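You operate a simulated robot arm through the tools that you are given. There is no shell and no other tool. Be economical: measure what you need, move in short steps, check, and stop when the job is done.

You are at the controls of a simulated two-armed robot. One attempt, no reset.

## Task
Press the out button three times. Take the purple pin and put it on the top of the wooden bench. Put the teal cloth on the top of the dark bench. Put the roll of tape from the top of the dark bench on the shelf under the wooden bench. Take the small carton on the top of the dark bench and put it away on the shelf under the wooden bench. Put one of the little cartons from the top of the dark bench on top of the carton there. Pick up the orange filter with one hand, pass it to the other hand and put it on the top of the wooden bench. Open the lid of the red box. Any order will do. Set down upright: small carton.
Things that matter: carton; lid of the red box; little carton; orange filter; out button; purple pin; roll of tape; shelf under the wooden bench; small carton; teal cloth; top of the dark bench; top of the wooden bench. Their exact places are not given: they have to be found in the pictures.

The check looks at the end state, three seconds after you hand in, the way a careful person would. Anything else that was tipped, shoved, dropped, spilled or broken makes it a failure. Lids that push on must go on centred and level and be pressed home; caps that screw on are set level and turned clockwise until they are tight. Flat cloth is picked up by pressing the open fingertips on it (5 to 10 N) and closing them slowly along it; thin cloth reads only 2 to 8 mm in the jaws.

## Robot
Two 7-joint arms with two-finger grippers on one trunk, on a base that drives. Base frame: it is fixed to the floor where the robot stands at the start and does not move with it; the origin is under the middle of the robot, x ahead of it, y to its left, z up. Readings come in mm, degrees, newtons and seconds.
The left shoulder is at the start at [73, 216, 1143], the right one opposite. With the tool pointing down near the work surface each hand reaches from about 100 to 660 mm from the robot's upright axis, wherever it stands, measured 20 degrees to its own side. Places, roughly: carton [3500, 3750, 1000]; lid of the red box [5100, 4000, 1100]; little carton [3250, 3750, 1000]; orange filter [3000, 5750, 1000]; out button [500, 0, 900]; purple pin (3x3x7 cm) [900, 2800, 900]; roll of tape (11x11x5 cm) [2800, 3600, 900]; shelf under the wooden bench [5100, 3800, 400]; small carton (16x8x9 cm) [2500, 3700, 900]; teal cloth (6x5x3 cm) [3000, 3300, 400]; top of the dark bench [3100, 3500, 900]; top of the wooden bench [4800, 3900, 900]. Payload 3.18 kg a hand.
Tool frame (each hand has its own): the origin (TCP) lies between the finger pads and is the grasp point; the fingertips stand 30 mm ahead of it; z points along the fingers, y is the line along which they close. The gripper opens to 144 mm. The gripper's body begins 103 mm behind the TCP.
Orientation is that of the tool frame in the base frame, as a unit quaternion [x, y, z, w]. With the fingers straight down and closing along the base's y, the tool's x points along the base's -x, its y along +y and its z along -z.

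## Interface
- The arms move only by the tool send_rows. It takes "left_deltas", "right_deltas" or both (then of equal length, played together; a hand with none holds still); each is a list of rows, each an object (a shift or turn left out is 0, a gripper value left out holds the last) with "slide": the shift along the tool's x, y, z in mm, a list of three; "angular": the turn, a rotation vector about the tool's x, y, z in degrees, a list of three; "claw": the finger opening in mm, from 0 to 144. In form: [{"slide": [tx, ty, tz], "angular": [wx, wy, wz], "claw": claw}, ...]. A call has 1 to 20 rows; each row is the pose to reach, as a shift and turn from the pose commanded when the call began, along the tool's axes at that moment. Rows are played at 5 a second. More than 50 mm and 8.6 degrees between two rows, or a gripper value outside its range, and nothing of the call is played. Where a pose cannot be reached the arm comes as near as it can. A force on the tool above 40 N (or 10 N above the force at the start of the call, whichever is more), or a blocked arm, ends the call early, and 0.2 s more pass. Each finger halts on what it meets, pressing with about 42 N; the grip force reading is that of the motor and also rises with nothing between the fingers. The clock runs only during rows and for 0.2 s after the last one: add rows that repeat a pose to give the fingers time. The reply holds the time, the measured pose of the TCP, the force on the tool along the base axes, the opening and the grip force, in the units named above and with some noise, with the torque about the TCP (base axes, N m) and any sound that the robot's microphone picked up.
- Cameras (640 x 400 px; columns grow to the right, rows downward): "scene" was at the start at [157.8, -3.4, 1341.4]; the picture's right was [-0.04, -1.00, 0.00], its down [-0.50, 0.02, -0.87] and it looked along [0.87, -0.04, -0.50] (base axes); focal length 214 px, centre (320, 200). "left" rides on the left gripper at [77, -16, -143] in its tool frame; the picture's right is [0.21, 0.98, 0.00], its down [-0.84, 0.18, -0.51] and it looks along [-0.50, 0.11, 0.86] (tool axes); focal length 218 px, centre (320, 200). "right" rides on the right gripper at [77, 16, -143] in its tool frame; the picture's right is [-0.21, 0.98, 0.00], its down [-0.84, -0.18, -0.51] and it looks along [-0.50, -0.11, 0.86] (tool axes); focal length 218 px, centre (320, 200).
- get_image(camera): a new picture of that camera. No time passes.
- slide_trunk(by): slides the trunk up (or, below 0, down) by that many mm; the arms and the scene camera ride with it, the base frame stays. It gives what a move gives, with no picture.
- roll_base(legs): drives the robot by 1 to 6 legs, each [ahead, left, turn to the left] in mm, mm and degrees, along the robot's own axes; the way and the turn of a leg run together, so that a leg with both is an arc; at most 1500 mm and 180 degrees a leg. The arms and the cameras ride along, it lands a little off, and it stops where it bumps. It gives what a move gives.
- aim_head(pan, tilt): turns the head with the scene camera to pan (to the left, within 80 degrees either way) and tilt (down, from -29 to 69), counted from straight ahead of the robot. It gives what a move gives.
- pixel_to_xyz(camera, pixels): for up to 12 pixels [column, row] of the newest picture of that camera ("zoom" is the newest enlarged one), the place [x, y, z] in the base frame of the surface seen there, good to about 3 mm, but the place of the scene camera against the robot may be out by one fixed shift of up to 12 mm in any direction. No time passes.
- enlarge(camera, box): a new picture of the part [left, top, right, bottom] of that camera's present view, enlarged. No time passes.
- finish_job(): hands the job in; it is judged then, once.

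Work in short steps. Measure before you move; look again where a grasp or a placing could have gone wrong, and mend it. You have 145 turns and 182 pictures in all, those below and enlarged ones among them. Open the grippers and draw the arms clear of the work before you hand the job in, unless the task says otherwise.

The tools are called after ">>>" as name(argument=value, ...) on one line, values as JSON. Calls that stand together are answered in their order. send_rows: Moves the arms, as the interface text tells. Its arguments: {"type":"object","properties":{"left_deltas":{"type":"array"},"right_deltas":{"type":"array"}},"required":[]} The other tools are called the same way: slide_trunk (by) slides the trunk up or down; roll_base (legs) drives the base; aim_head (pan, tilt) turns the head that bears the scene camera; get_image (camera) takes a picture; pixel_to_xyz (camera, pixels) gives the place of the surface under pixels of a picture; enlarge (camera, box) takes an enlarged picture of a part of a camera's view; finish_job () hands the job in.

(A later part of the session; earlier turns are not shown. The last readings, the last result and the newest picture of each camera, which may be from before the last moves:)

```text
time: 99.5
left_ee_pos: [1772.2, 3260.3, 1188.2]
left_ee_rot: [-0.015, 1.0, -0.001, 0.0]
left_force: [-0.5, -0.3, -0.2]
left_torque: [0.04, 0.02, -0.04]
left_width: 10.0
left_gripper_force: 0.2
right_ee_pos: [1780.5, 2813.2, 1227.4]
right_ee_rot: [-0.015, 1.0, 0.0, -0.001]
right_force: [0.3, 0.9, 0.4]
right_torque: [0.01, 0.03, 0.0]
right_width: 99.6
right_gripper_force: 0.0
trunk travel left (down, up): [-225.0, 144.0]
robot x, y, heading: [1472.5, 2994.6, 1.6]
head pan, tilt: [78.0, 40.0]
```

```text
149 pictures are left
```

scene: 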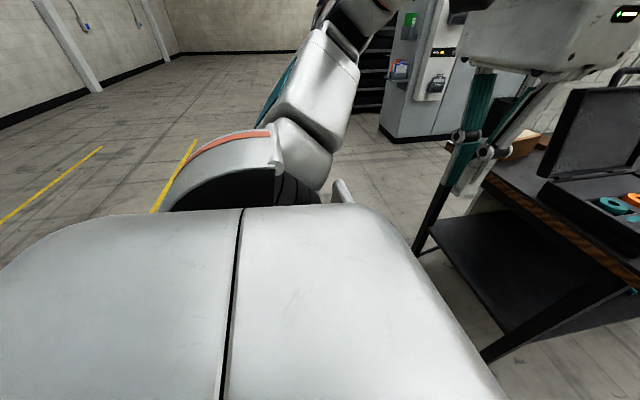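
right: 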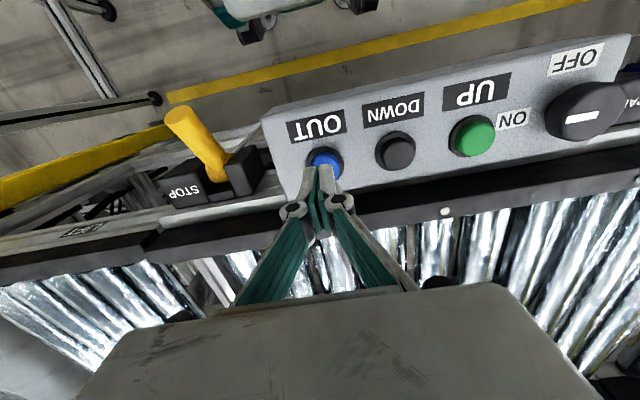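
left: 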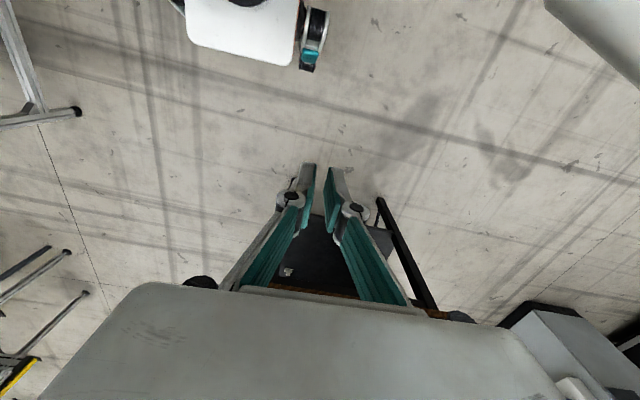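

Not visible ahead or left. I turn back left by 150° with the head down, to view the floor between the table and the start of the turn.

>>> roll_base(legs=[[0, 0, 150]])

>>> aim_head(pan=20, tilt=55)

>>> get_image(camera="scene")

>>> get_image(camera="left")

>>> get_image(camera="right")

```text
time: 106.0
left_ee_pos: [1076.0, 2924.9, 1189.4]
left_ee_rot: [0.965, -0.262, 0.001, 0.0]
left_force: [-0.4, -0.2, -0.1]
left_torque: [0.02, -0.01, 0.02]
left_width: 9.8
left_gripper_force: 0.1
right_ee_pos: [1309.6, 3307.9, 1227.4]
right_ee_rot: [0.965, -0.262, 0.001, 0.001]
right_force: [0.0, 0.0, -0.9]
right_torque: [-0.01, 0.01, -0.01]
right_width: 99.9
right_gripper_force: 0.1
trunk travel left (down, up): [-225.0, 144.0]
robot x, y, heading: [1471.0, 2989.8, 149.5]
head pan, tilt: [78.0, 40.0]
```

```text
time: 107.3
left_ee_pos: [1076.1, 2925.6, 1189.5]
left_ee_rot: [0.965, -0.262, 0.0, -0.002]
left_force: [-0.4, -0.4, -0.6]
left_torque: [0.01, -0.02, -0.03]
left_width: 9.7
left_gripper_force: 0.1
right_ee_pos: [1309.9, 3307.5, 1226.8]
right_ee_rot: [0.965, -0.262, 0.001, 0.0]
right_force: [-0.7, 0.6, -0.2]
right_torque: [0.02, 0.05, -0.01]
right_width: 100.2
right_gripper_force: 0.0
trunk travel left (down, up): [-225.0, 144.0]
robot x, y, heading: [1473.4, 2993.5, 149.6]
head pan, tilt: [20.0, 55.0]
```

```text
148 pictures are left
```

scene: 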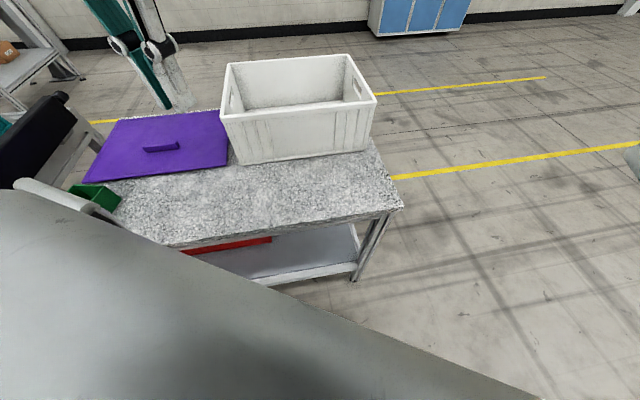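

```text
147 pictures are left
```

left: 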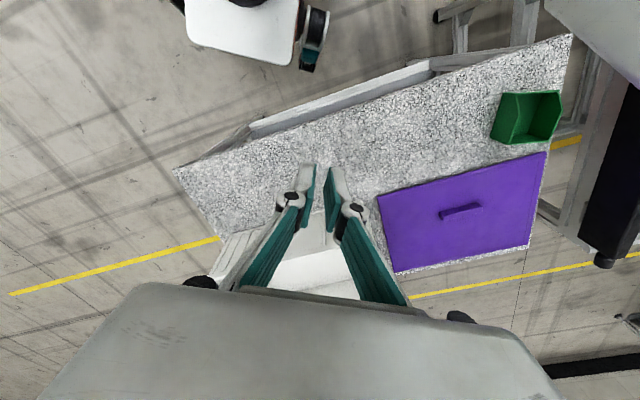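

```text
146 pictures are left
```

right: 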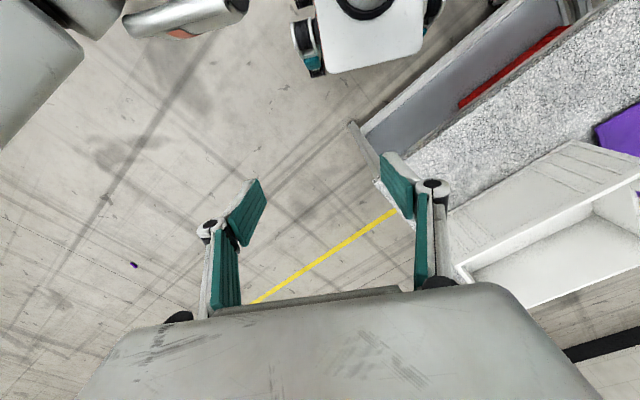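

The right wrist camera shows a small purple thing on the floor at (134,265). I measure and enlarge it.

>>> enlarge(camera="right", box=[110, 245, 158, 285])

>>> pixel_to_xyz(camera="right", pixels=[[134, 265], [132, 263], [137, 266], [360, 40], [340, 70], [425, 50], [310, 20]])

```text
10.00 times, centred on (134, 265) of right
```

zoom: 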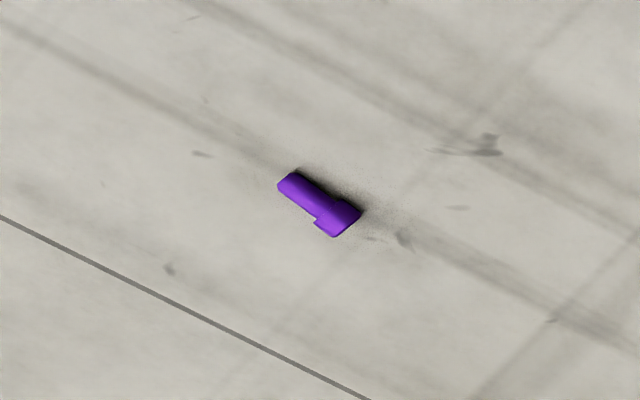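

```text
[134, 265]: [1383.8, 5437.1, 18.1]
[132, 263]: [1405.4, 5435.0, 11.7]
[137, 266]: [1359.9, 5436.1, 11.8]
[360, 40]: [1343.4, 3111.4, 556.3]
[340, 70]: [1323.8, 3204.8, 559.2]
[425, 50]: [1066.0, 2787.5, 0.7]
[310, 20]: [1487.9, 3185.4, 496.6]
```

Found: the pin lies unbroken on the floor at about (1383,5437), along x, head toward −x. I straighten to heading 0 and drive so it lies ahead-left of me.

>>> roll_base(legs=[[0, 0, -149.6], [0, 1300, 0], [-550, 0, 0], [0, 950, 0]])

>>> aim_head(pan=10, tilt=60)

>>> get_image(camera="left")

>>> get_image(camera="scene")

```text
time: 136.1
left_ee_pos: [1267.3, 5503.7, 1190.2]
left_ee_rot: [0.008, 1.0, -0.001, 0.0]
left_force: [-0.4, 0.3, -0.2]
left_torque: [-0.01, 0.01, -0.06]
left_width: 9.8
left_gripper_force: 0.0
right_ee_pos: [1252.0, 5055.6, 1227.3]
right_ee_rot: [0.011, 1.0, -0.001, -0.001]
right_force: [-0.2, -0.2, -0.2]
right_torque: [0.02, -0.01, 0.01]
right_width: 99.6
right_gripper_force: 0.1
trunk travel left (down, up): [-225.0, 144.0]
robot x, y, heading: [951.8, 5249.3, -1.5]
head pan, tilt: [20.0, 55.0]
```

```text
time: 136.8
left_ee_pos: [1268.1, 5504.0, 1188.9]
left_ee_rot: [0.009, 1.0, -0.001, 0.0]
left_force: [-0.4, -0.5, -0.1]
left_torque: [-0.03, -0.01, 0.01]
left_width: 9.8
left_gripper_force: 0.1
right_ee_pos: [1252.5, 5056.9, 1226.2]
right_ee_rot: [0.01, 1.0, 0.0, -0.001]
right_force: [-0.2, -0.3, 1.5]
right_torque: [-0.02, -0.02, 0.0]
right_width: 99.8
right_gripper_force: 0.1
trunk travel left (down, up): [-225.0, 144.0]
robot x, y, heading: [953.1, 5246.4, -1.3]
head pan, tilt: [10.0, 60.0]
```

```text
144 pictures are left
```

left: 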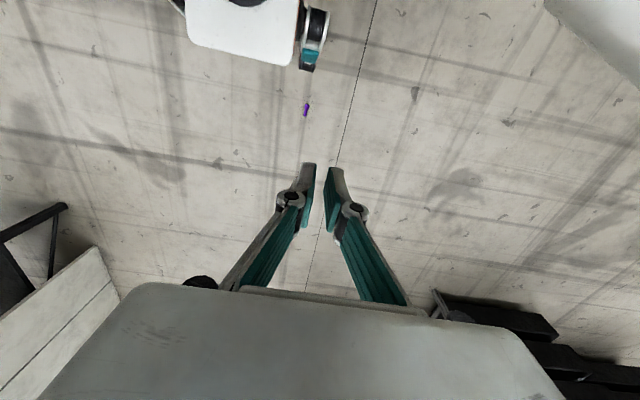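

```text
143 pictures are left
```

scene: 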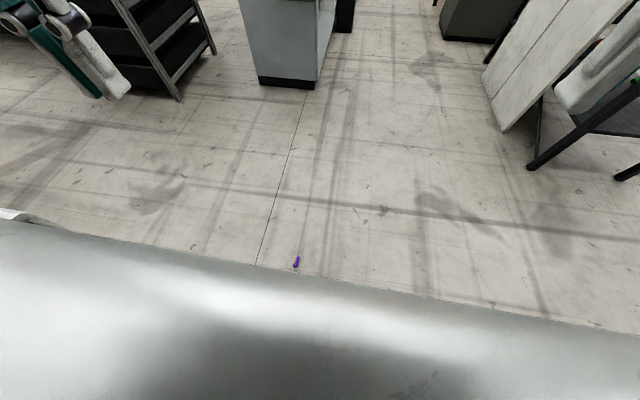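

The pin is at left (306,108), scene (297,262). I measure it and lower the trunk to reach the floor.

>>> enlarge(camera="left", box=[286, 93, 326, 123])

>>> pixel_to_xyz(camera="left", pixels=[[306, 105], [306, 108], [306, 112], [307, 103], [300, 60], [240, 50]])

>>> slide_trunk(by=-224)

```text
13.33 times, centred on (306, 108) of left
```

zoom: 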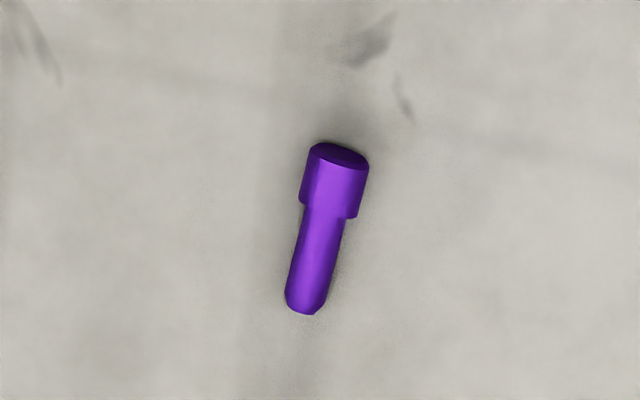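

```text
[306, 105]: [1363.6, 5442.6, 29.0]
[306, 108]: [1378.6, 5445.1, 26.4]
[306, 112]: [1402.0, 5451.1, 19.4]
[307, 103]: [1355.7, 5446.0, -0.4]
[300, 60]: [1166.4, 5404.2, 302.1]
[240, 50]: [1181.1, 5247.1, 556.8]
```

```text
time: 139.0
left_ee_pos: [1272.2, 5500.3, 965.6]
left_ee_rot: [0.008, 1.0, -0.005, 0.001]
left_force: [0.8, 0.2, 0.5]
left_torque: [0.0, -0.05, -0.01]
left_width: 10.4
left_gripper_force: 0.2
right_ee_pos: [1254.0, 5055.1, 1004.9]
right_ee_rot: [0.009, 1.0, 0.0, -0.006]
right_force: [0.1, 0.0, 0.7]
right_torque: [0.0, -0.05, -0.02]
right_width: 99.8
right_gripper_force: 0.0
trunk travel left (down, up): [-3.0, 366.0]
robot x, y, heading: [950.4, 5248.2, -1.1]
head pan, tilt: [10.0, 60.0]
stopped: the force on the tool passed its limit at 50 N (the readings are from after the stop); the commanded pose is now the measured one
```

Trunk is down and readings settled. I move the left hand out over the pin (about 1371,5446) and descend to z≈330, fingers open 60 mm.

>>> send_rows(left_deltas=[{"slide": [-30, -15, 0], "claw": 60}, {"slide": [-65, -35, 15]}, {"slide": [-98, -50, 35]}, {"slide": [-98, -50, 80]}, {"slide": [-98, -50, 125]}, {"slide": [-98, -50, 170]}, {"slide": [-98, -50, 215]}, {"slide": [-98, -50, 260]}, {"slide": [-98, -50, 305]}, {"slide": [-98, -50, 350]}, {"slide": [-98, -50, 395]}, {"slide": [-98, -50, 440]}, {"slide": [-98, -50, 485]}, {"slide": [-98, -50, 530]}, {"slide": [-98, -50, 575]}, {"slide": [-98, -50, 620]}, {"slide": [-98, -50, 635]}, {"slide": [-98, -50, 635]}])

>>> get_image(camera="left")

```text
time: 142.8
left_ee_pos: [1371.9, 5443.5, 330.2]
left_ee_rot: [0.008, 1.0, -0.005, 0.001]
left_force: [0.3, -0.5, -0.3]
left_torque: [0.0, 0.01, -0.01]
left_width: 60.1
left_gripper_force: 0.1
left hand out of reach, approached as far as the arm can: row 6, 7, 8, 9, 10, 11, 12
right_ee_pos: [1252.9, 5055.4, 1005.1]
right_ee_rot: [0.01, 1.0, 0.0, -0.005]
right_force: [0.0, -0.1, 0.2]
right_torque: [0.0, -0.03, 0.0]
right_width: 100.0
right_gripper_force: 0.1
trunk travel left (down, up): [-3.0, 366.0]
robot x, y, heading: [952.6, 5248.9, -1.1]
head pan, tilt: [10.0, 60.0]
```

```text
141 pictures are left
```

left: 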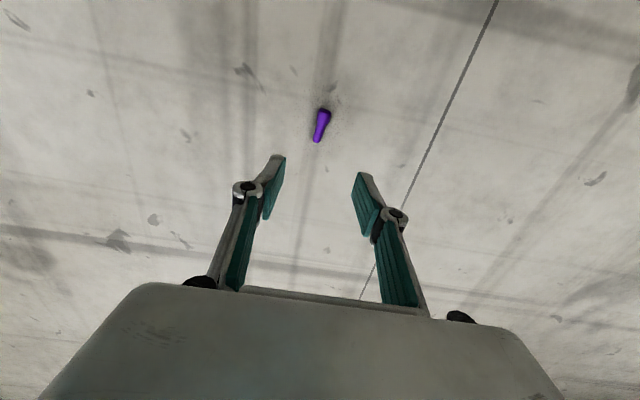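

Reached z=330. I measure the pin closely from here.

>>> enlarge(camera="left", box=[288, 95, 360, 155])

>>> pixel_to_xyz(camera="left", pixels=[[322, 117], [318, 117], [328, 117], [320, 128], [318, 139], [317, 142], [340, 130]])

```text
6.67 times, centred on (324, 125) of left
```

zoom: 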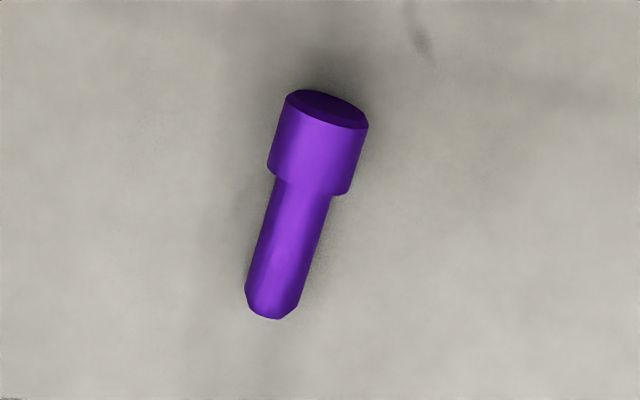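

```text
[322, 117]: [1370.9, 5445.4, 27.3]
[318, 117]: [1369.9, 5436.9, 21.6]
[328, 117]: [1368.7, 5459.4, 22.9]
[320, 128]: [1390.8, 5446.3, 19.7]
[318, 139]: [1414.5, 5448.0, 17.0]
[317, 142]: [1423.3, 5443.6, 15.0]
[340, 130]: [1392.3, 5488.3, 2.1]
```

Head centre is (1370,5447.5), axis along x, floor z≈1. I descend to TCP z≈34 and close on the head.

>>> send_rows(left_deltas=[{"slide": [0, 2, 45]}, {"slide": [0, 4, 90]}, {"slide": [0, 5, 135]}, {"slide": [0, 6, 180]}, {"slide": [0, 7, 225]}, {"slide": [0, 7, 260]}, {"slide": [0, 7, 285]}, {"slide": [0, 7, 296]}, {"slide": [0, 7, 296]}])

>>> enlarge(camera="left", box=[240, 100, 400, 230])

```text
time: 144.8
left_ee_pos: [1370.5, 5443.2, 36.2]
left_ee_rot: [0.009, 1.0, -0.006, 0.001]
left_force: [0.3, -0.9, 0.4]
left_torque: [-0.03, -0.01, -0.02]
left_width: 59.8
left_gripper_force: 0.1
right_ee_pos: [1252.7, 5056.6, 1004.7]
right_ee_rot: [0.01, 1.0, 0.0, -0.007]
right_force: [0.2, -0.5, 1.1]
right_torque: [0.05, 0.01, 0.0]
right_width: 99.9
right_gripper_force: 0.0
trunk travel left (down, up): [-3.0, 366.0]
robot x, y, heading: [953.4, 5251.3, -1.1]
head pan, tilt: [10.0, 60.0]
```

```text
3.08 times, centred on (320, 165) of left
```

zoom: 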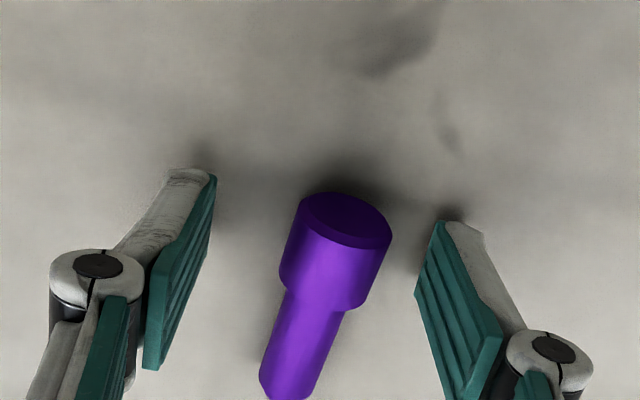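

The head sits between the pads, slightly to +y. I shift 3 mm, lower 2 mm and close slowly.

>>> send_rows(left_deltas=[{"slide": [0, 3, 2]}, {"slide": [-2, 3, 2], "claw": 40}, {"slide": [-2, 3, 2], "claw": 30}, {"slide": [-2, 3, 2], "claw": 20}, {"slide": [-2, 3, 2], "claw": 5}, {"slide": [-2, 3, 2], "claw": 0}, {"slide": [-2, 3, 2], "claw": 0}])

>>> enlarge(camera="left", box=[240, 100, 400, 230])

```text
time: 146.4
left_ee_pos: [1373.3, 5448.3, 32.3]
left_ee_rot: [0.008, 1.0, -0.005, 0.001]
left_force: [-0.2, 0.5, 0.2]
left_torque: [-0.03, -0.01, -0.01]
left_width: 24.3
left_gripper_force: 41.6
right_ee_pos: [1253.8, 5057.1, 1004.3]
right_ee_rot: [0.009, 1.0, 0.0, -0.006]
right_force: [0.1, -0.1, 1.1]
right_torque: [0.01, -0.01, -0.01]
right_width: 99.9
right_gripper_force: 0.0
trunk travel left (down, up): [-3.0, 366.0]
robot x, y, heading: [955.3, 5250.2, -1.3]
head pan, tilt: [10.0, 60.0]
```

```text
3.08 times, centred on (320, 165) of left
```

zoom: 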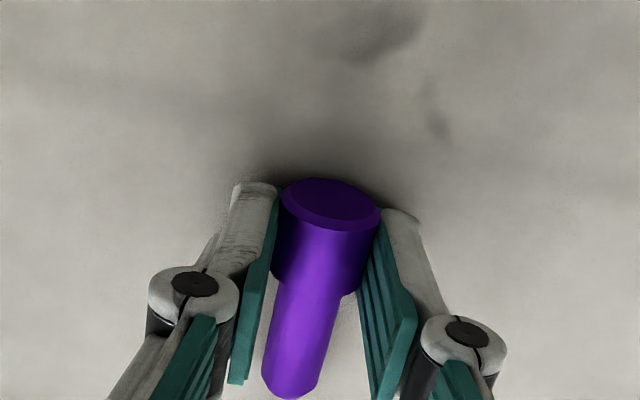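

Gripped at 24 mm, 42 N. I lift back along the same path, smoothly.

>>> send_rows(left_deltas=[{"slide": [0, 0, -10]}, {"slide": [0, 0, -35]}, {"slide": [0, 0, -75]}, {"slide": [0, 0, -120]}, {"slide": [0, 0, -165]}, {"slide": [0, 0, -210]}, {"slide": [0, 0, -255]}, {"slide": [0, 0, -300]}, {"slide": [0, 0, -345]}, {"slide": [0, 0, -390]}, {"slide": [0, 0, -435]}, {"slide": [0, 0, -480]}, {"slide": [0, 0, -525]}, {"slide": [0, 0, -570]}, {"slide": [0, 0, -615]}, {"slide": [0, 0, -660]}, {"slide": [0, 0, -705]}, {"slide": [0, 0, -750]}, {"slide": [0, 0, -795]}, {"slide": [0, 0, -820]}])

>>> slide_trunk(by=220)

>>> enlarge(camera="left", box=[240, 100, 400, 230])

```text
time: 150.6
left_ee_pos: [1370.9, 5460.5, 854.8]
left_ee_rot: [0.008, 1.0, -0.006, 0.0]
left_force: [-1.3, -0.4, -0.8]
left_torque: [0.03, -0.03, -0.01]
left_width: 24.4
left_gripper_force: 41.8
left hand out of reach, approached as far as the arm can: row 12, 13, 14, 15, 16, 17, 18
right_ee_pos: [1252.6, 5056.6, 1004.1]
right_ee_rot: [0.01, 1.0, 0.001, -0.006]
right_force: [0.3, -0.3, 0.1]
right_torque: [-0.01, -0.02, -0.01]
right_width: 100.1
right_gripper_force: 0.1
trunk travel left (down, up): [-3.0, 366.0]
robot x, y, heading: [955.1, 5252.9, -1.0]
head pan, tilt: [10.0, 60.0]
```

```text
time: 153.0
left_ee_pos: [1371.7, 5458.0, 1073.2]
left_ee_rot: [0.007, 1.0, -0.006, 0.001]
left_force: [0.3, -0.2, -0.9]
left_torque: [0.01, 0.01, -0.03]
left_width: 24.2
left_gripper_force: 42.1
right_ee_pos: [1254.6, 5056.1, 1223.9]
right_ee_rot: [0.009, 1.0, 0.0, -0.007]
right_force: [0.2, -0.2, -0.1]
right_torque: [0.03, 0.03, 0.01]
right_width: 99.7
right_gripper_force: 0.0
trunk travel left (down, up): [-223.0, 146.0]
robot x, y, heading: [953.8, 5249.5, -1.2]
head pan, tilt: [10.0, 60.0]
```

```text
3.08 times, centred on (320, 165) of left
```

zoom: 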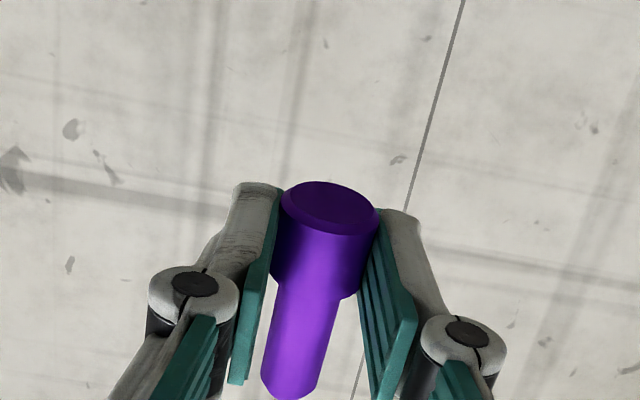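

The pin is held securely. I look ahead to plan the path to the wooden bench.

>>> aim_head(pan=-15, tilt=15)

>>> get_image(camera="scene")

>>> pixel_to_xyz(camera="scene", pixels=[[200, 250], [260, 230], [320, 220], [380, 230], [420, 250], [330, 180], [440, 230], [350, 195], [300, 200]])

```text
time: 154.1
left_ee_pos: [1372.9, 5457.3, 1074.7]
left_ee_rot: [0.008, 1.0, -0.006, 0.001]
left_force: [0.7, -0.1, 0.1]
left_torque: [-0.02, 0.01, 0.0]
left_width: 24.1
left_gripper_force: 41.8
right_ee_pos: [1253.1, 5054.8, 1224.2]
right_ee_rot: [0.01, 1.0, 0.0, -0.007]
right_force: [-0.6, -0.1, -0.2]
right_torque: [0.0, -0.03, 0.02]
right_width: 99.9
right_gripper_force: 0.0
trunk travel left (down, up): [-223.0, 146.0]
robot x, y, heading: [953.5, 5252.2, -1.1]
head pan, tilt: [-15.0, 15.0]
```

```text
136 pictures are left
```

scene: 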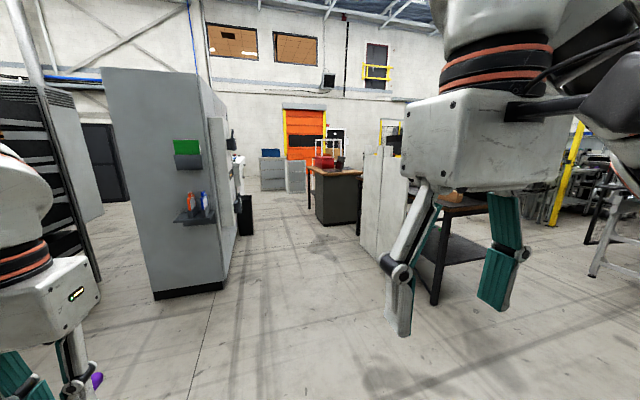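

```text
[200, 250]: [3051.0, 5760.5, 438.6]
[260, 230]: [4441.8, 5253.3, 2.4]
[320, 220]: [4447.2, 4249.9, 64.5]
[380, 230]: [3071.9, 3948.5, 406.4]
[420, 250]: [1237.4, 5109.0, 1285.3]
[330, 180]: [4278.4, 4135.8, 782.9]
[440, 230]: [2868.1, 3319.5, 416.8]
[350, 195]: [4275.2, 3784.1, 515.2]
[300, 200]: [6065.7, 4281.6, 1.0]
```

The orange filter seems to sit on the grey cabinet's ledge at (190,208); the wooden bench with the red box is at (330,180), x≈4280+. I drive along the aisle at y≈4950, first a short leg to test the grip.

>>> roll_base(legs=[[150, -270, 1.1], [700, 0, 0]])

>>> roll_base(legs=[[1400, 0, 0], [500, 0, 0]])

>>> aim_head(pan=-35, tilt=25)

>>> get_image(camera="scene")

```text
time: 160.4
left_ee_pos: [2207.2, 5189.5, 1072.7]
left_ee_rot: [0.002, 1.0, -0.006, 0.0]
left_force: [-0.4, -0.5, -1.0]
left_torque: [-0.01, 0.01, -0.02]
left_width: 24.6
left_gripper_force: 41.9
right_ee_pos: [2094.8, 4785.9, 1224.3]
right_ee_rot: [0.002, 1.0, -0.001, -0.006]
right_force: [-0.5, -0.5, -0.3]
right_torque: [0.0, 0.03, -0.01]
right_width: 99.8
right_gripper_force: 0.0
trunk travel left (down, up): [-223.0, 146.0]
robot x, y, heading: [1791.6, 4974.6, -0.5]
head pan, tilt: [-15.0, 15.0]
```

```text
time: 165.5
left_ee_pos: [3190.6, 5195.4, 1082.6]
left_ee_rot: [-0.026, 1.0, 0.01, 0.014]
left_force: [-0.3, 0.2, -0.6]
left_torque: [0.05, 0.04, -0.02]
left_width: 24.1
left_gripper_force: 42.1
right_ee_pos: [3119.5, 4783.0, 1229.4]
right_ee_rot: [-0.039, 0.999, 0.008, 0.005]
right_force: [0.3, 0.4, -0.1]
right_torque: [0.05, 0.06, -0.02]
right_width: 99.7
right_gripper_force: 0.1
trunk travel left (down, up): [-223.0, 146.0]
robot x, y, heading: [2822.6, 4964.1, 4.8]
head pan, tilt: [-15.0, 15.0]
stopped in leg 1: the robot was blocked; the commanded pose is now the measured one
```

```text
time: 166.4
left_ee_pos: [3190.5, 5195.3, 1082.6]
left_ee_rot: [-0.025, 1.0, 0.011, 0.014]
left_force: [-0.5, -0.5, 0.1]
left_torque: [-0.02, 0.08, 0.01]
left_width: 24.5
left_gripper_force: 41.8
right_ee_pos: [3118.2, 4782.0, 1229.9]
right_ee_rot: [-0.037, 0.999, 0.008, 0.007]
right_force: [-0.1, 0.6, -0.3]
right_torque: [0.01, 0.0, -0.01]
right_width: 99.9
right_gripper_force: 0.0
trunk travel left (down, up): [-223.0, 146.0]
robot x, y, heading: [2827.1, 4965.9, 4.3]
head pan, tilt: [-35.0, 25.0]
```

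```text
135 pictures are left
```

scene: 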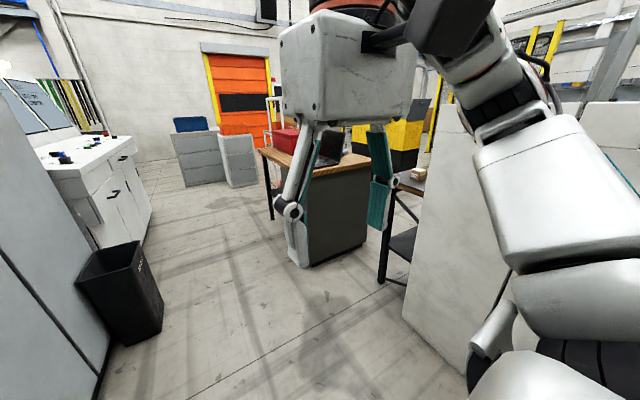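

The robot was blocked at x≈2825 and yawed left, so something on my left side touched. I look both sides.

>>> aim_head(pan=60, tilt=25)

>>> get_image(camera="scene")

>>> aim_head(pan=-75, tilt=25)

>>> get_image(camera="scene")

```text
time: 168.1
left_ee_pos: [3191.8, 5196.2, 1082.9]
left_ee_rot: [-0.026, 1.0, 0.01, 0.014]
left_force: [-0.8, 0.6, -1.4]
left_torque: [-0.01, -0.01, 0.0]
left_width: 24.0
left_gripper_force: 42.2
right_ee_pos: [3116.0, 4782.9, 1228.6]
right_ee_rot: [-0.038, 0.999, 0.008, 0.006]
right_force: [0.0, -0.3, 0.0]
right_torque: [0.03, -0.02, 0.0]
right_width: 99.8
right_gripper_force: 0.1
trunk travel left (down, up): [-223.0, 146.0]
robot x, y, heading: [2824.3, 4967.6, 4.3]
head pan, tilt: [60.0, 25.0]
```

```text
134 pictures are left
```

scene: 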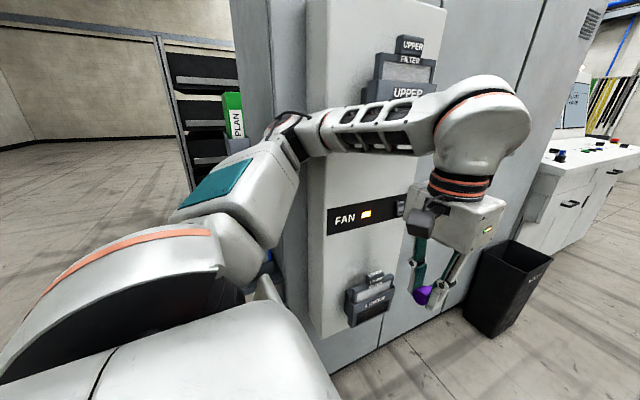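

```text
time: 170.2
left_ee_pos: [3191.7, 5196.8, 1082.7]
left_ee_rot: [-0.026, 1.0, 0.011, 0.014]
left_force: [-0.6, -0.3, -0.9]
left_torque: [0.0, 0.02, 0.03]
left_width: 24.2
left_gripper_force: 42.1
right_ee_pos: [3116.7, 4781.6, 1228.5]
right_ee_rot: [-0.038, 0.999, 0.008, 0.005]
right_force: [0.2, -0.4, 0.1]
right_torque: [0.03, 0.01, -0.03]
right_width: 100.1
right_gripper_force: 0.0
trunk travel left (down, up): [-223.0, 146.0]
robot x, y, heading: [2824.1, 4967.4, 4.5]
head pan, tilt: [-75.0, 25.0]
```

```text
133 pictures are left
```

scene: 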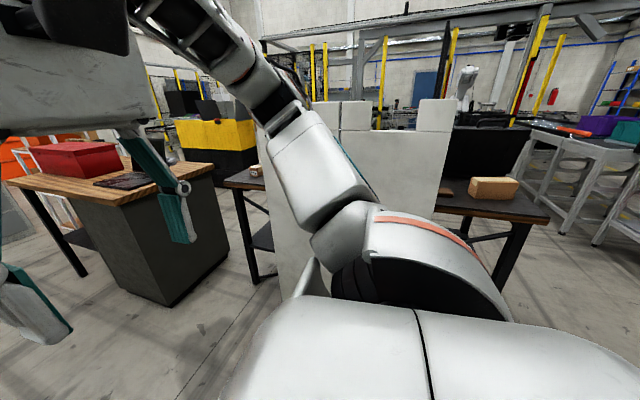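

The left elbow touched the cabinet front. I measure the divider panel and wooden bench here to shift right safely.

>>> pixel_to_xyz(camera="scene", pixels=[[345, 105], [445, 105], [400, 150], [290, 250], [165, 300], [10, 182], [190, 168], [80, 150], [125, 180], [255, 170], [490, 190], [85, 275]])

>>> enlarge(camera="scene", box=[0, 120, 280, 310])

```text
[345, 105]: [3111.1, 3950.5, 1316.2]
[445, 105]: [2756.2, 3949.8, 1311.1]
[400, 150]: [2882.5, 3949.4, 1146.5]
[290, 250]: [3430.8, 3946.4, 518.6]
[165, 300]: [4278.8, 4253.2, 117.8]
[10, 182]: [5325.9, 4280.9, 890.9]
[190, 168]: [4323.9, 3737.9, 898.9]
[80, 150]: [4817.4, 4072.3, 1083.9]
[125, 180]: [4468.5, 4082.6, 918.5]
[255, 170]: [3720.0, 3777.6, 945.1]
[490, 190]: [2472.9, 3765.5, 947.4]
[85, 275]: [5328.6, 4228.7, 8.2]
```

```text
2.11 times, centred on (140, 215) of scene
```

zoom: 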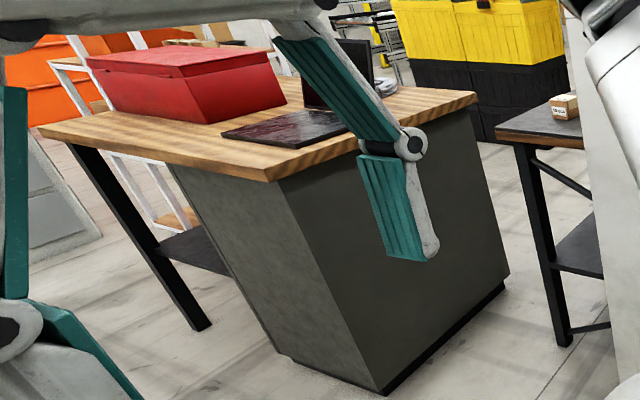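

Wooden bench spans x 4280–5330, up to y≈4280, top ≈900, with the open shelf under its +x half. I shift right to y≈4790, straighten, and drive along to x≈5000.

>>> roll_base(legs=[[-60, -190, -4.5], [1200, 0, 0], [950, 0, 0]])

>>> aim_head(pan=-70, tilt=30)

>>> get_image(camera="scene")

>>> aim_head(pan=0, tilt=30)

>>> get_image(camera="scene")

```text
time: 182.8
left_ee_pos: [5326.1, 4996.1, 1067.7]
left_ee_rot: [0.012, 1.0, 0.001, -0.001]
left_force: [-0.3, -0.1, -0.6]
left_torque: [0.05, 0.01, -0.02]
left_width: 24.6
left_gripper_force: 41.9
right_ee_pos: [5221.7, 4591.6, 1224.5]
right_ee_rot: [0.002, 1.0, 0.0, -0.007]
right_force: [0.3, 0.0, 0.8]
right_torque: [-0.01, -0.01, 0.02]
right_width: 99.9
right_gripper_force: 0.0
trunk travel left (down, up): [-223.0, 146.0]
robot x, y, heading: [4918.2, 4779.6, -0.0]
head pan, tilt: [-75.0, 25.0]
```

```text
time: 183.4
left_ee_pos: [5325.3, 4996.4, 1067.6]
left_ee_rot: [0.011, 1.0, 0.002, 0.0]
left_force: [-0.8, 0.4, -0.9]
left_torque: [0.0, 0.01, 0.01]
left_width: 24.2
left_gripper_force: 42.0
right_ee_pos: [5221.5, 4591.4, 1224.2]
right_ee_rot: [0.002, 1.0, 0.0, -0.007]
right_force: [0.1, -0.2, 0.5]
right_torque: [0.02, -0.02, -0.02]
right_width: 100.1
right_gripper_force: 0.0
trunk travel left (down, up): [-223.0, 146.0]
robot x, y, heading: [4919.2, 4782.1, -0.2]
head pan, tilt: [-70.0, 30.0]
```

```text
131 pictures are left
```

scene: 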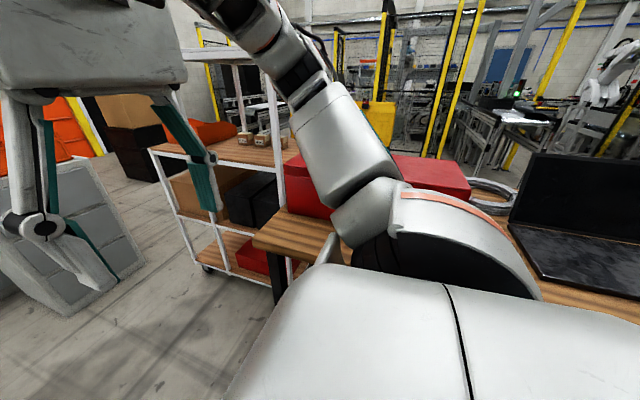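

```text
time: 184.8
left_ee_pos: [5325.7, 4996.3, 1068.9]
left_ee_rot: [0.011, 1.0, 0.0, 0.0]
left_force: [-0.5, -0.4, -0.7]
left_torque: [-0.02, 0.02, -0.02]
left_width: 24.4
left_gripper_force: 41.8
right_ee_pos: [5222.4, 4591.2, 1225.3]
right_ee_rot: [0.002, 1.0, 0.0, -0.006]
right_force: [0.8, -0.3, 0.0]
right_torque: [0.01, 0.0, 0.01]
right_width: 100.1
right_gripper_force: 0.0
trunk travel left (down, up): [-223.0, 146.0]
robot x, y, heading: [4920.6, 4781.5, -0.4]
head pan, tilt: [0.0, 30.0]
```

```text
130 pictures are left
```

scene: 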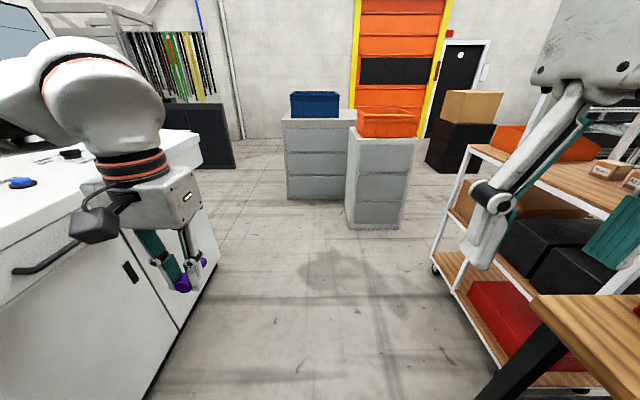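

The aisle between the desk and the wooden bench is free for turning. I turn right to face the bench in small 15° legs to be gentle on the pin.

>>> roll_base(legs=[[0, 0, -15], [0, 0, -15], [0, 0, -15], [0, 0, -15], [0, 0, -15], [0, 0, -15]])

>>> aim_head(pan=0, tilt=40)

>>> get_image(camera="scene")

```text
time: 190.6
left_ee_pos: [5130.7, 4373.3, 1067.9]
left_ee_rot: [0.717, 0.697, 0.001, 0.0]
left_force: [0.2, 0.2, -0.3]
left_torque: [0.0, -0.03, -0.01]
left_width: 24.2
left_gripper_force: 42.0
right_ee_pos: [4727.7, 4478.7, 1223.6]
right_ee_rot: [0.711, 0.703, 0.003, -0.004]
right_force: [0.0, 0.1, -0.6]
right_torque: [0.01, -0.03, 0.02]
right_width: 99.9
right_gripper_force: 0.1
trunk travel left (down, up): [-223.0, 146.0]
robot x, y, heading: [4917.2, 4782.5, -90.5]
head pan, tilt: [0.0, 30.0]
```

```text
time: 191.3
left_ee_pos: [5131.9, 4373.2, 1068.4]
left_ee_rot: [0.717, 0.697, 0.0, 0.0]
left_force: [-0.2, 0.0, -0.4]
left_torque: [0.07, -0.06, -0.01]
left_width: 24.3
left_gripper_force: 42.0
right_ee_pos: [4727.2, 4480.1, 1224.5]
right_ee_rot: [0.711, 0.703, 0.004, -0.004]
right_force: [0.6, 0.1, -0.2]
right_torque: [0.0, 0.02, -0.01]
right_width: 99.9
right_gripper_force: 0.2
trunk travel left (down, up): [-223.0, 146.0]
robot x, y, heading: [4916.0, 4780.7, -90.3]
head pan, tilt: [0.0, 40.0]
```

```text
129 pictures are left
```

scene: 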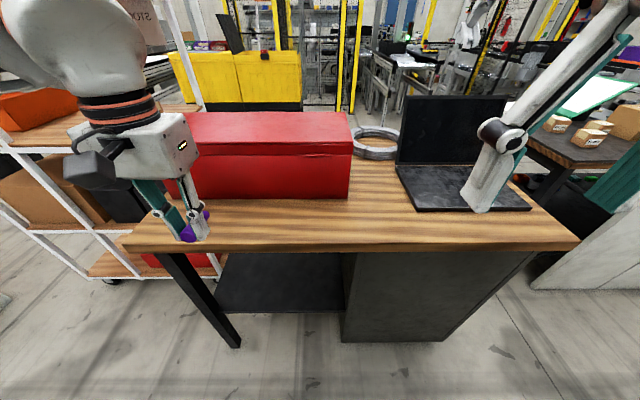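

The pin is still held. I measure spots on the bench top, the red box and the shelf from here.

>>> pixel_to_xyz(camera="scene", pixels=[[240, 222], [300, 220], [350, 215], [370, 240], [150, 240], [570, 240], [270, 197], [270, 155], [270, 115], [345, 150], [280, 285], [280, 305]])

>>> enlarge(camera="scene", box=[150, 90, 430, 260])

```text
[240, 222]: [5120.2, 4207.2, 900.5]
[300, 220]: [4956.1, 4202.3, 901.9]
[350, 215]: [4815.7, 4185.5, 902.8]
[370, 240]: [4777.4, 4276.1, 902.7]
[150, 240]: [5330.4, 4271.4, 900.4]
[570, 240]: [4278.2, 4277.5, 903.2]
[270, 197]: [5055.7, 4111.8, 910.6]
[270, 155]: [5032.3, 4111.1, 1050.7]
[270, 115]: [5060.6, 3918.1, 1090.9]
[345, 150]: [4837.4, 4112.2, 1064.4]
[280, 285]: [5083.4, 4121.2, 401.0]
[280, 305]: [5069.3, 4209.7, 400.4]
```

```text
2.29 times, centred on (290, 175) of scene
```

zoom: 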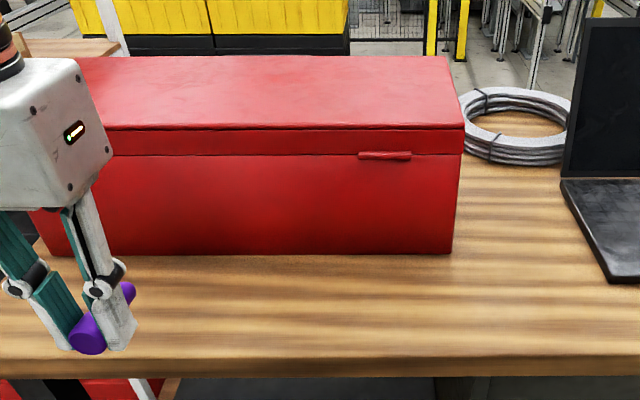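

I place the pin at about (5110,4212) on the bench: move ahead 160 mm, then down to TCP z≈935.

>>> send_rows(left_deltas=[{"slide": [-40, -5, 0]}, {"slide": [-80, -10, 0]}, {"slide": [-120, -15, 0]}, {"slide": [-160, -20, 0]}, {"slide": [-160, -20, 40]}, {"slide": [-160, -20, 80]}, {"slide": [-160, -20, 110]}, {"slide": [-160, -20, 125]}, {"slide": [-160, -20, 125]}])

>>> enlarge(camera="left", box=[200, 100, 440, 250])

>>> enlarge(camera="scene", box=[150, 130, 330, 250])

```text
time: 193.3
left_ee_pos: [5107.3, 4213.5, 940.8]
left_ee_rot: [0.717, 0.697, 0.001, 0.0]
left_force: [0.1, 0.3, -1.4]
left_torque: [0.01, -0.05, -0.02]
left_width: 24.3
left_gripper_force: 42.2
right_ee_pos: [4727.5, 4478.6, 1224.5]
right_ee_rot: [0.711, 0.703, 0.005, -0.004]
right_force: [-0.2, -0.5, -0.4]
right_torque: [-0.01, -0.01, -0.05]
right_width: 100.0
right_gripper_force: 0.0
trunk travel left (down, up): [-223.0, 146.0]
robot x, y, heading: [4918.1, 4780.1, -90.6]
head pan, tilt: [0.0, 40.0]
```

```text
2.67 times, centred on (320, 175) of left
```

zoom: 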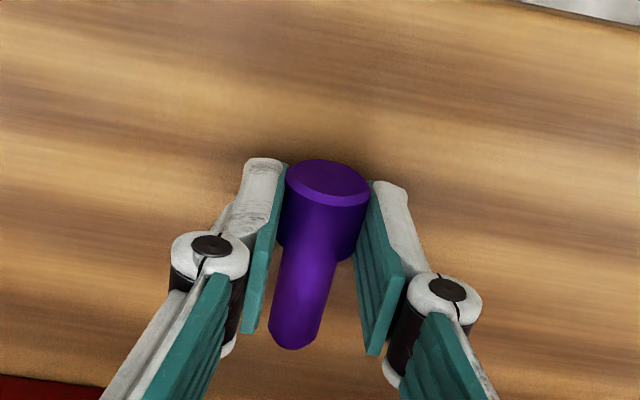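

```text
3.33 times, centred on (240, 190) of scene
```

zoom: 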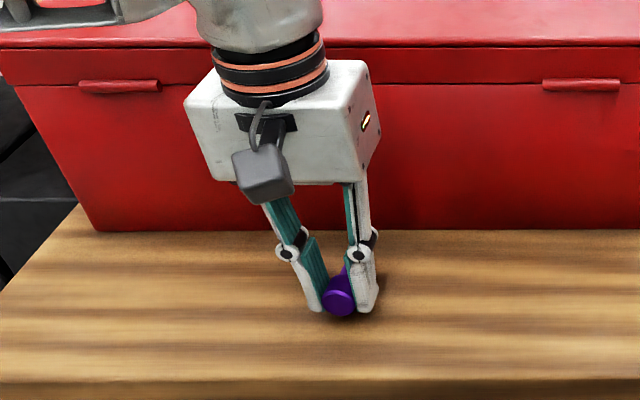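

About 6 mm above the wood. I lower 7 mm and open slowly, then rise.

>>> send_rows(left_deltas=[{"slide": [0, 0, 3]}, {"slide": [0, 0, 5]}, {"slide": [0, 0, 7]}, {"slide": [0, 0, 7]}, {"slide": [0, 0, 7], "claw": 28}, {"slide": [0, 0, 7], "claw": 34}, {"slide": [0, 0, 7], "claw": 45}, {"slide": [0, 0, 7], "claw": 60}, {"slide": [0, 0, 7], "claw": 60}, {"slide": [0, 0, -20]}, {"slide": [0, 0, -60]}, {"slide": [0, 0, -60]}])

>>> enlarge(camera="scene", box=[130, 90, 400, 260])

```text
time: 195.9
left_ee_pos: [5107.5, 4216.2, 1002.4]
left_ee_rot: [0.716, 0.698, 0.002, 0.0]
left_force: [0.0, -0.2, 0.1]
left_torque: [0.04, 0.0, -0.04]
left_width: 60.1
left_gripper_force: 0.0
right_ee_pos: [4728.2, 4478.8, 1224.0]
right_ee_rot: [0.711, 0.703, 0.005, -0.005]
right_force: [-0.6, -0.5, 0.3]
right_torque: [0.03, -0.01, -0.03]
right_width: 99.8
right_gripper_force: 0.0
trunk travel left (down, up): [-223.0, 146.0]
robot x, y, heading: [4917.7, 4781.3, -90.2]
head pan, tilt: [0.0, 40.0]
```

```text
2.35 times, centred on (265, 175) of scene
```

zoom: 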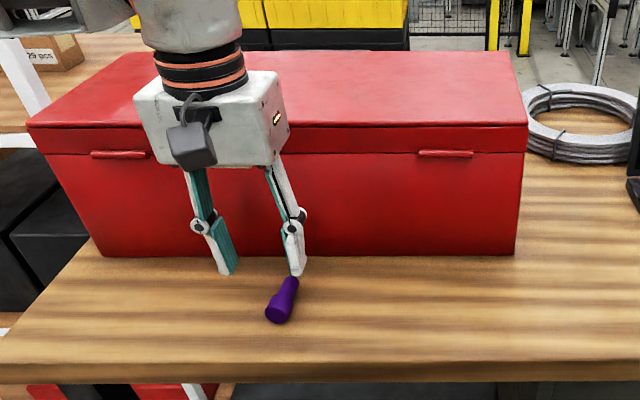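

The pin lies on the bench. Next the lid: it has two small tabs at its front edge. I measure the lid, tabs and the back (hinge) side.

>>> enlarge(camera="scene", box=[280, 130, 370, 190])

>>> pixel_to_xyz(camera="zoom", pixels=[[280, 165], [280, 172], [200, 170], [360, 170], [280, 120], [280, 90], [280, 155], [280, 200], [500, 100], [500, 75], [300, 60]])

>>> pixel_to_xyz(camera="scene", pixels=[[250, 113], [345, 113], [345, 118], [300, 125], [300, 140], [190, 113], [145, 143], [182, 156]])

```text
6.67 times, centred on (325, 160) of scene
```

zoom: 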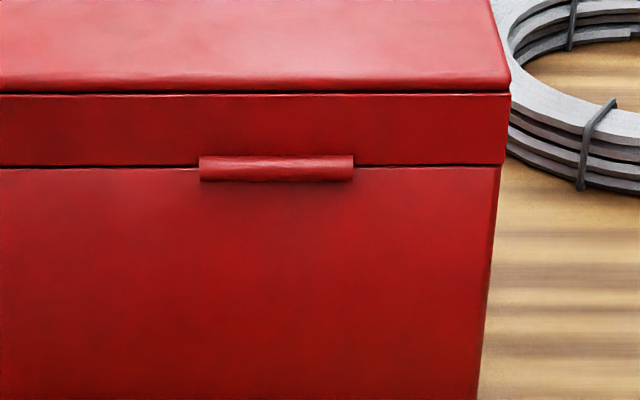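

```text
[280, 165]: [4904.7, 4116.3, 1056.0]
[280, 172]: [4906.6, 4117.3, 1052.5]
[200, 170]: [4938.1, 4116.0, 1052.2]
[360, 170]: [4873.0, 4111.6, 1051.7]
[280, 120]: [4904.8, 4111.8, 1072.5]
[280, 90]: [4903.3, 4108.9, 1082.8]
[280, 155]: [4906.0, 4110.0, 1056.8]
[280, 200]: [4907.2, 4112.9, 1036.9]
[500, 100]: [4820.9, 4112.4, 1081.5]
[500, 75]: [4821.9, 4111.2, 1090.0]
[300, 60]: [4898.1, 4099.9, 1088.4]
```

```text
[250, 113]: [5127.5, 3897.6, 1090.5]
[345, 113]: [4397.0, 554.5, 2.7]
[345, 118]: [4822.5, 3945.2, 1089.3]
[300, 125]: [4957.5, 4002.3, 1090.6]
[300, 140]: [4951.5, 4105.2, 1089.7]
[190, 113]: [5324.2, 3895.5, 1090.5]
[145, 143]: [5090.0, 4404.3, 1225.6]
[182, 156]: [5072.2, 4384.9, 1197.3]
```

The lid's tab underside is at z≈1049, protruding about 5 mm at y≈4117; lid runs back to y≈3890 (hinge). I raise the left hand and pitch it to point forward (−y), closed, ahead of the left tab.

>>> send_rows(left_deltas=[{"slide": [10, 15, -45], "claw": 0}, {"slide": [20, 30, -90]}, {"slide": [30, 45, -135]}, {"slide": [40, 55, -175], "angular": [0, -8, 0]}, {"slide": [40, 55, -175], "angular": [0, -16, 0]}, {"slide": [40, 55, -175], "angular": [0, -24, 0]}, {"slide": [40, 55, -175], "angular": [0, -32, 0]}, {"slide": [40, 55, -175], "angular": [0, -40, 0]}, {"slide": [40, 55, -175], "angular": [0, -48, 0]}, {"slide": [40, 55, -175], "angular": [0, -56, 0]}, {"slide": [40, 55, -175], "angular": [0, -64, 0]}, {"slide": [40, 55, -175], "angular": [0, -72, 0]}, {"slide": [40, 55, -175], "angular": [0, -80, 0]}, {"slide": [40, 55, -175], "angular": [0, -88, 0]}, {"slide": [40, 55, -175], "angular": [0, -90, 0]}, {"slide": [40, 55, -175], "angular": [0, -90, 0]}])

>>> get_image(camera="scene")

>>> get_image(camera="left")

```text
time: 199.3
left_ee_pos: [5147.5, 4213.8, 1196.7]
left_ee_rot: [0.569, 0.544, -0.445, 0.428]
left_force: [0.1, -0.1, 0.5]
left_torque: [0.0, 0.02, -0.03]
left_width: 0.0
left_gripper_force: 30.7
left hand out of reach, approached as far as the arm can: row 11, 12, 13, 14, 15, 16
right_ee_pos: [4728.0, 4479.2, 1223.9]
right_ee_rot: [0.711, 0.703, 0.005, -0.004]
right_force: [0.7, 0.0, 0.6]
right_torque: [0.02, 0.01, 0.03]
right_width: 99.8
right_gripper_force: 0.1
trunk travel left (down, up): [-223.0, 146.0]
robot x, y, heading: [4919.7, 4781.0, -90.6]
head pan, tilt: [0.0, 40.0]
```

```text
123 pictures are left
```

scene: 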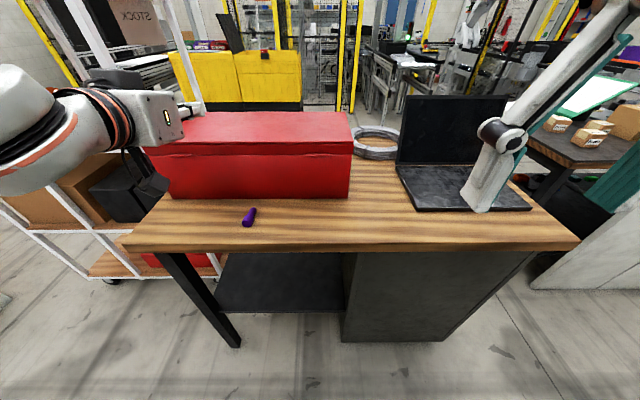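

```text
122 pictures are left
```

left: 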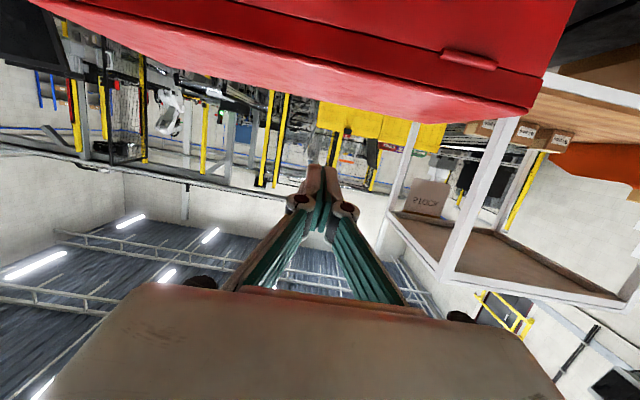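

The hand points nearly forward (76°). I measure the left tab (468,60) and lid outline from the wrist camera.

>>> pixel_to_xyz(camera="left", pixels=[[468, 58], [468, 64], [440, 55], [497, 66], [540, 85], [520, 107], [200, 5], [350, 95], [430, 40]])

>>> pixel_to_xyz(camera="scene", pixels=[[350, 150], [352, 140], [344, 113], [300, 114], [220, 115], [160, 150]])

```text
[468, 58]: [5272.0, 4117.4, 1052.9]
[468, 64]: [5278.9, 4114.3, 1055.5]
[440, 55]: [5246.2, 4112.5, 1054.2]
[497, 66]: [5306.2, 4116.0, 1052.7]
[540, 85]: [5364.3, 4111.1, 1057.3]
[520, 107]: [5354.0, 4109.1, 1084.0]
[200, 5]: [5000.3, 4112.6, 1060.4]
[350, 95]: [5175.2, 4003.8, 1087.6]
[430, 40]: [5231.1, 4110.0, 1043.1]
```

```text
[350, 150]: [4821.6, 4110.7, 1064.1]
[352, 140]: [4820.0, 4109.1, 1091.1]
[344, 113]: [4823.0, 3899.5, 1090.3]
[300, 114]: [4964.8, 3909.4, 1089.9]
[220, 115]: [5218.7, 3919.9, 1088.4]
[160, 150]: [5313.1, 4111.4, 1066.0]
```

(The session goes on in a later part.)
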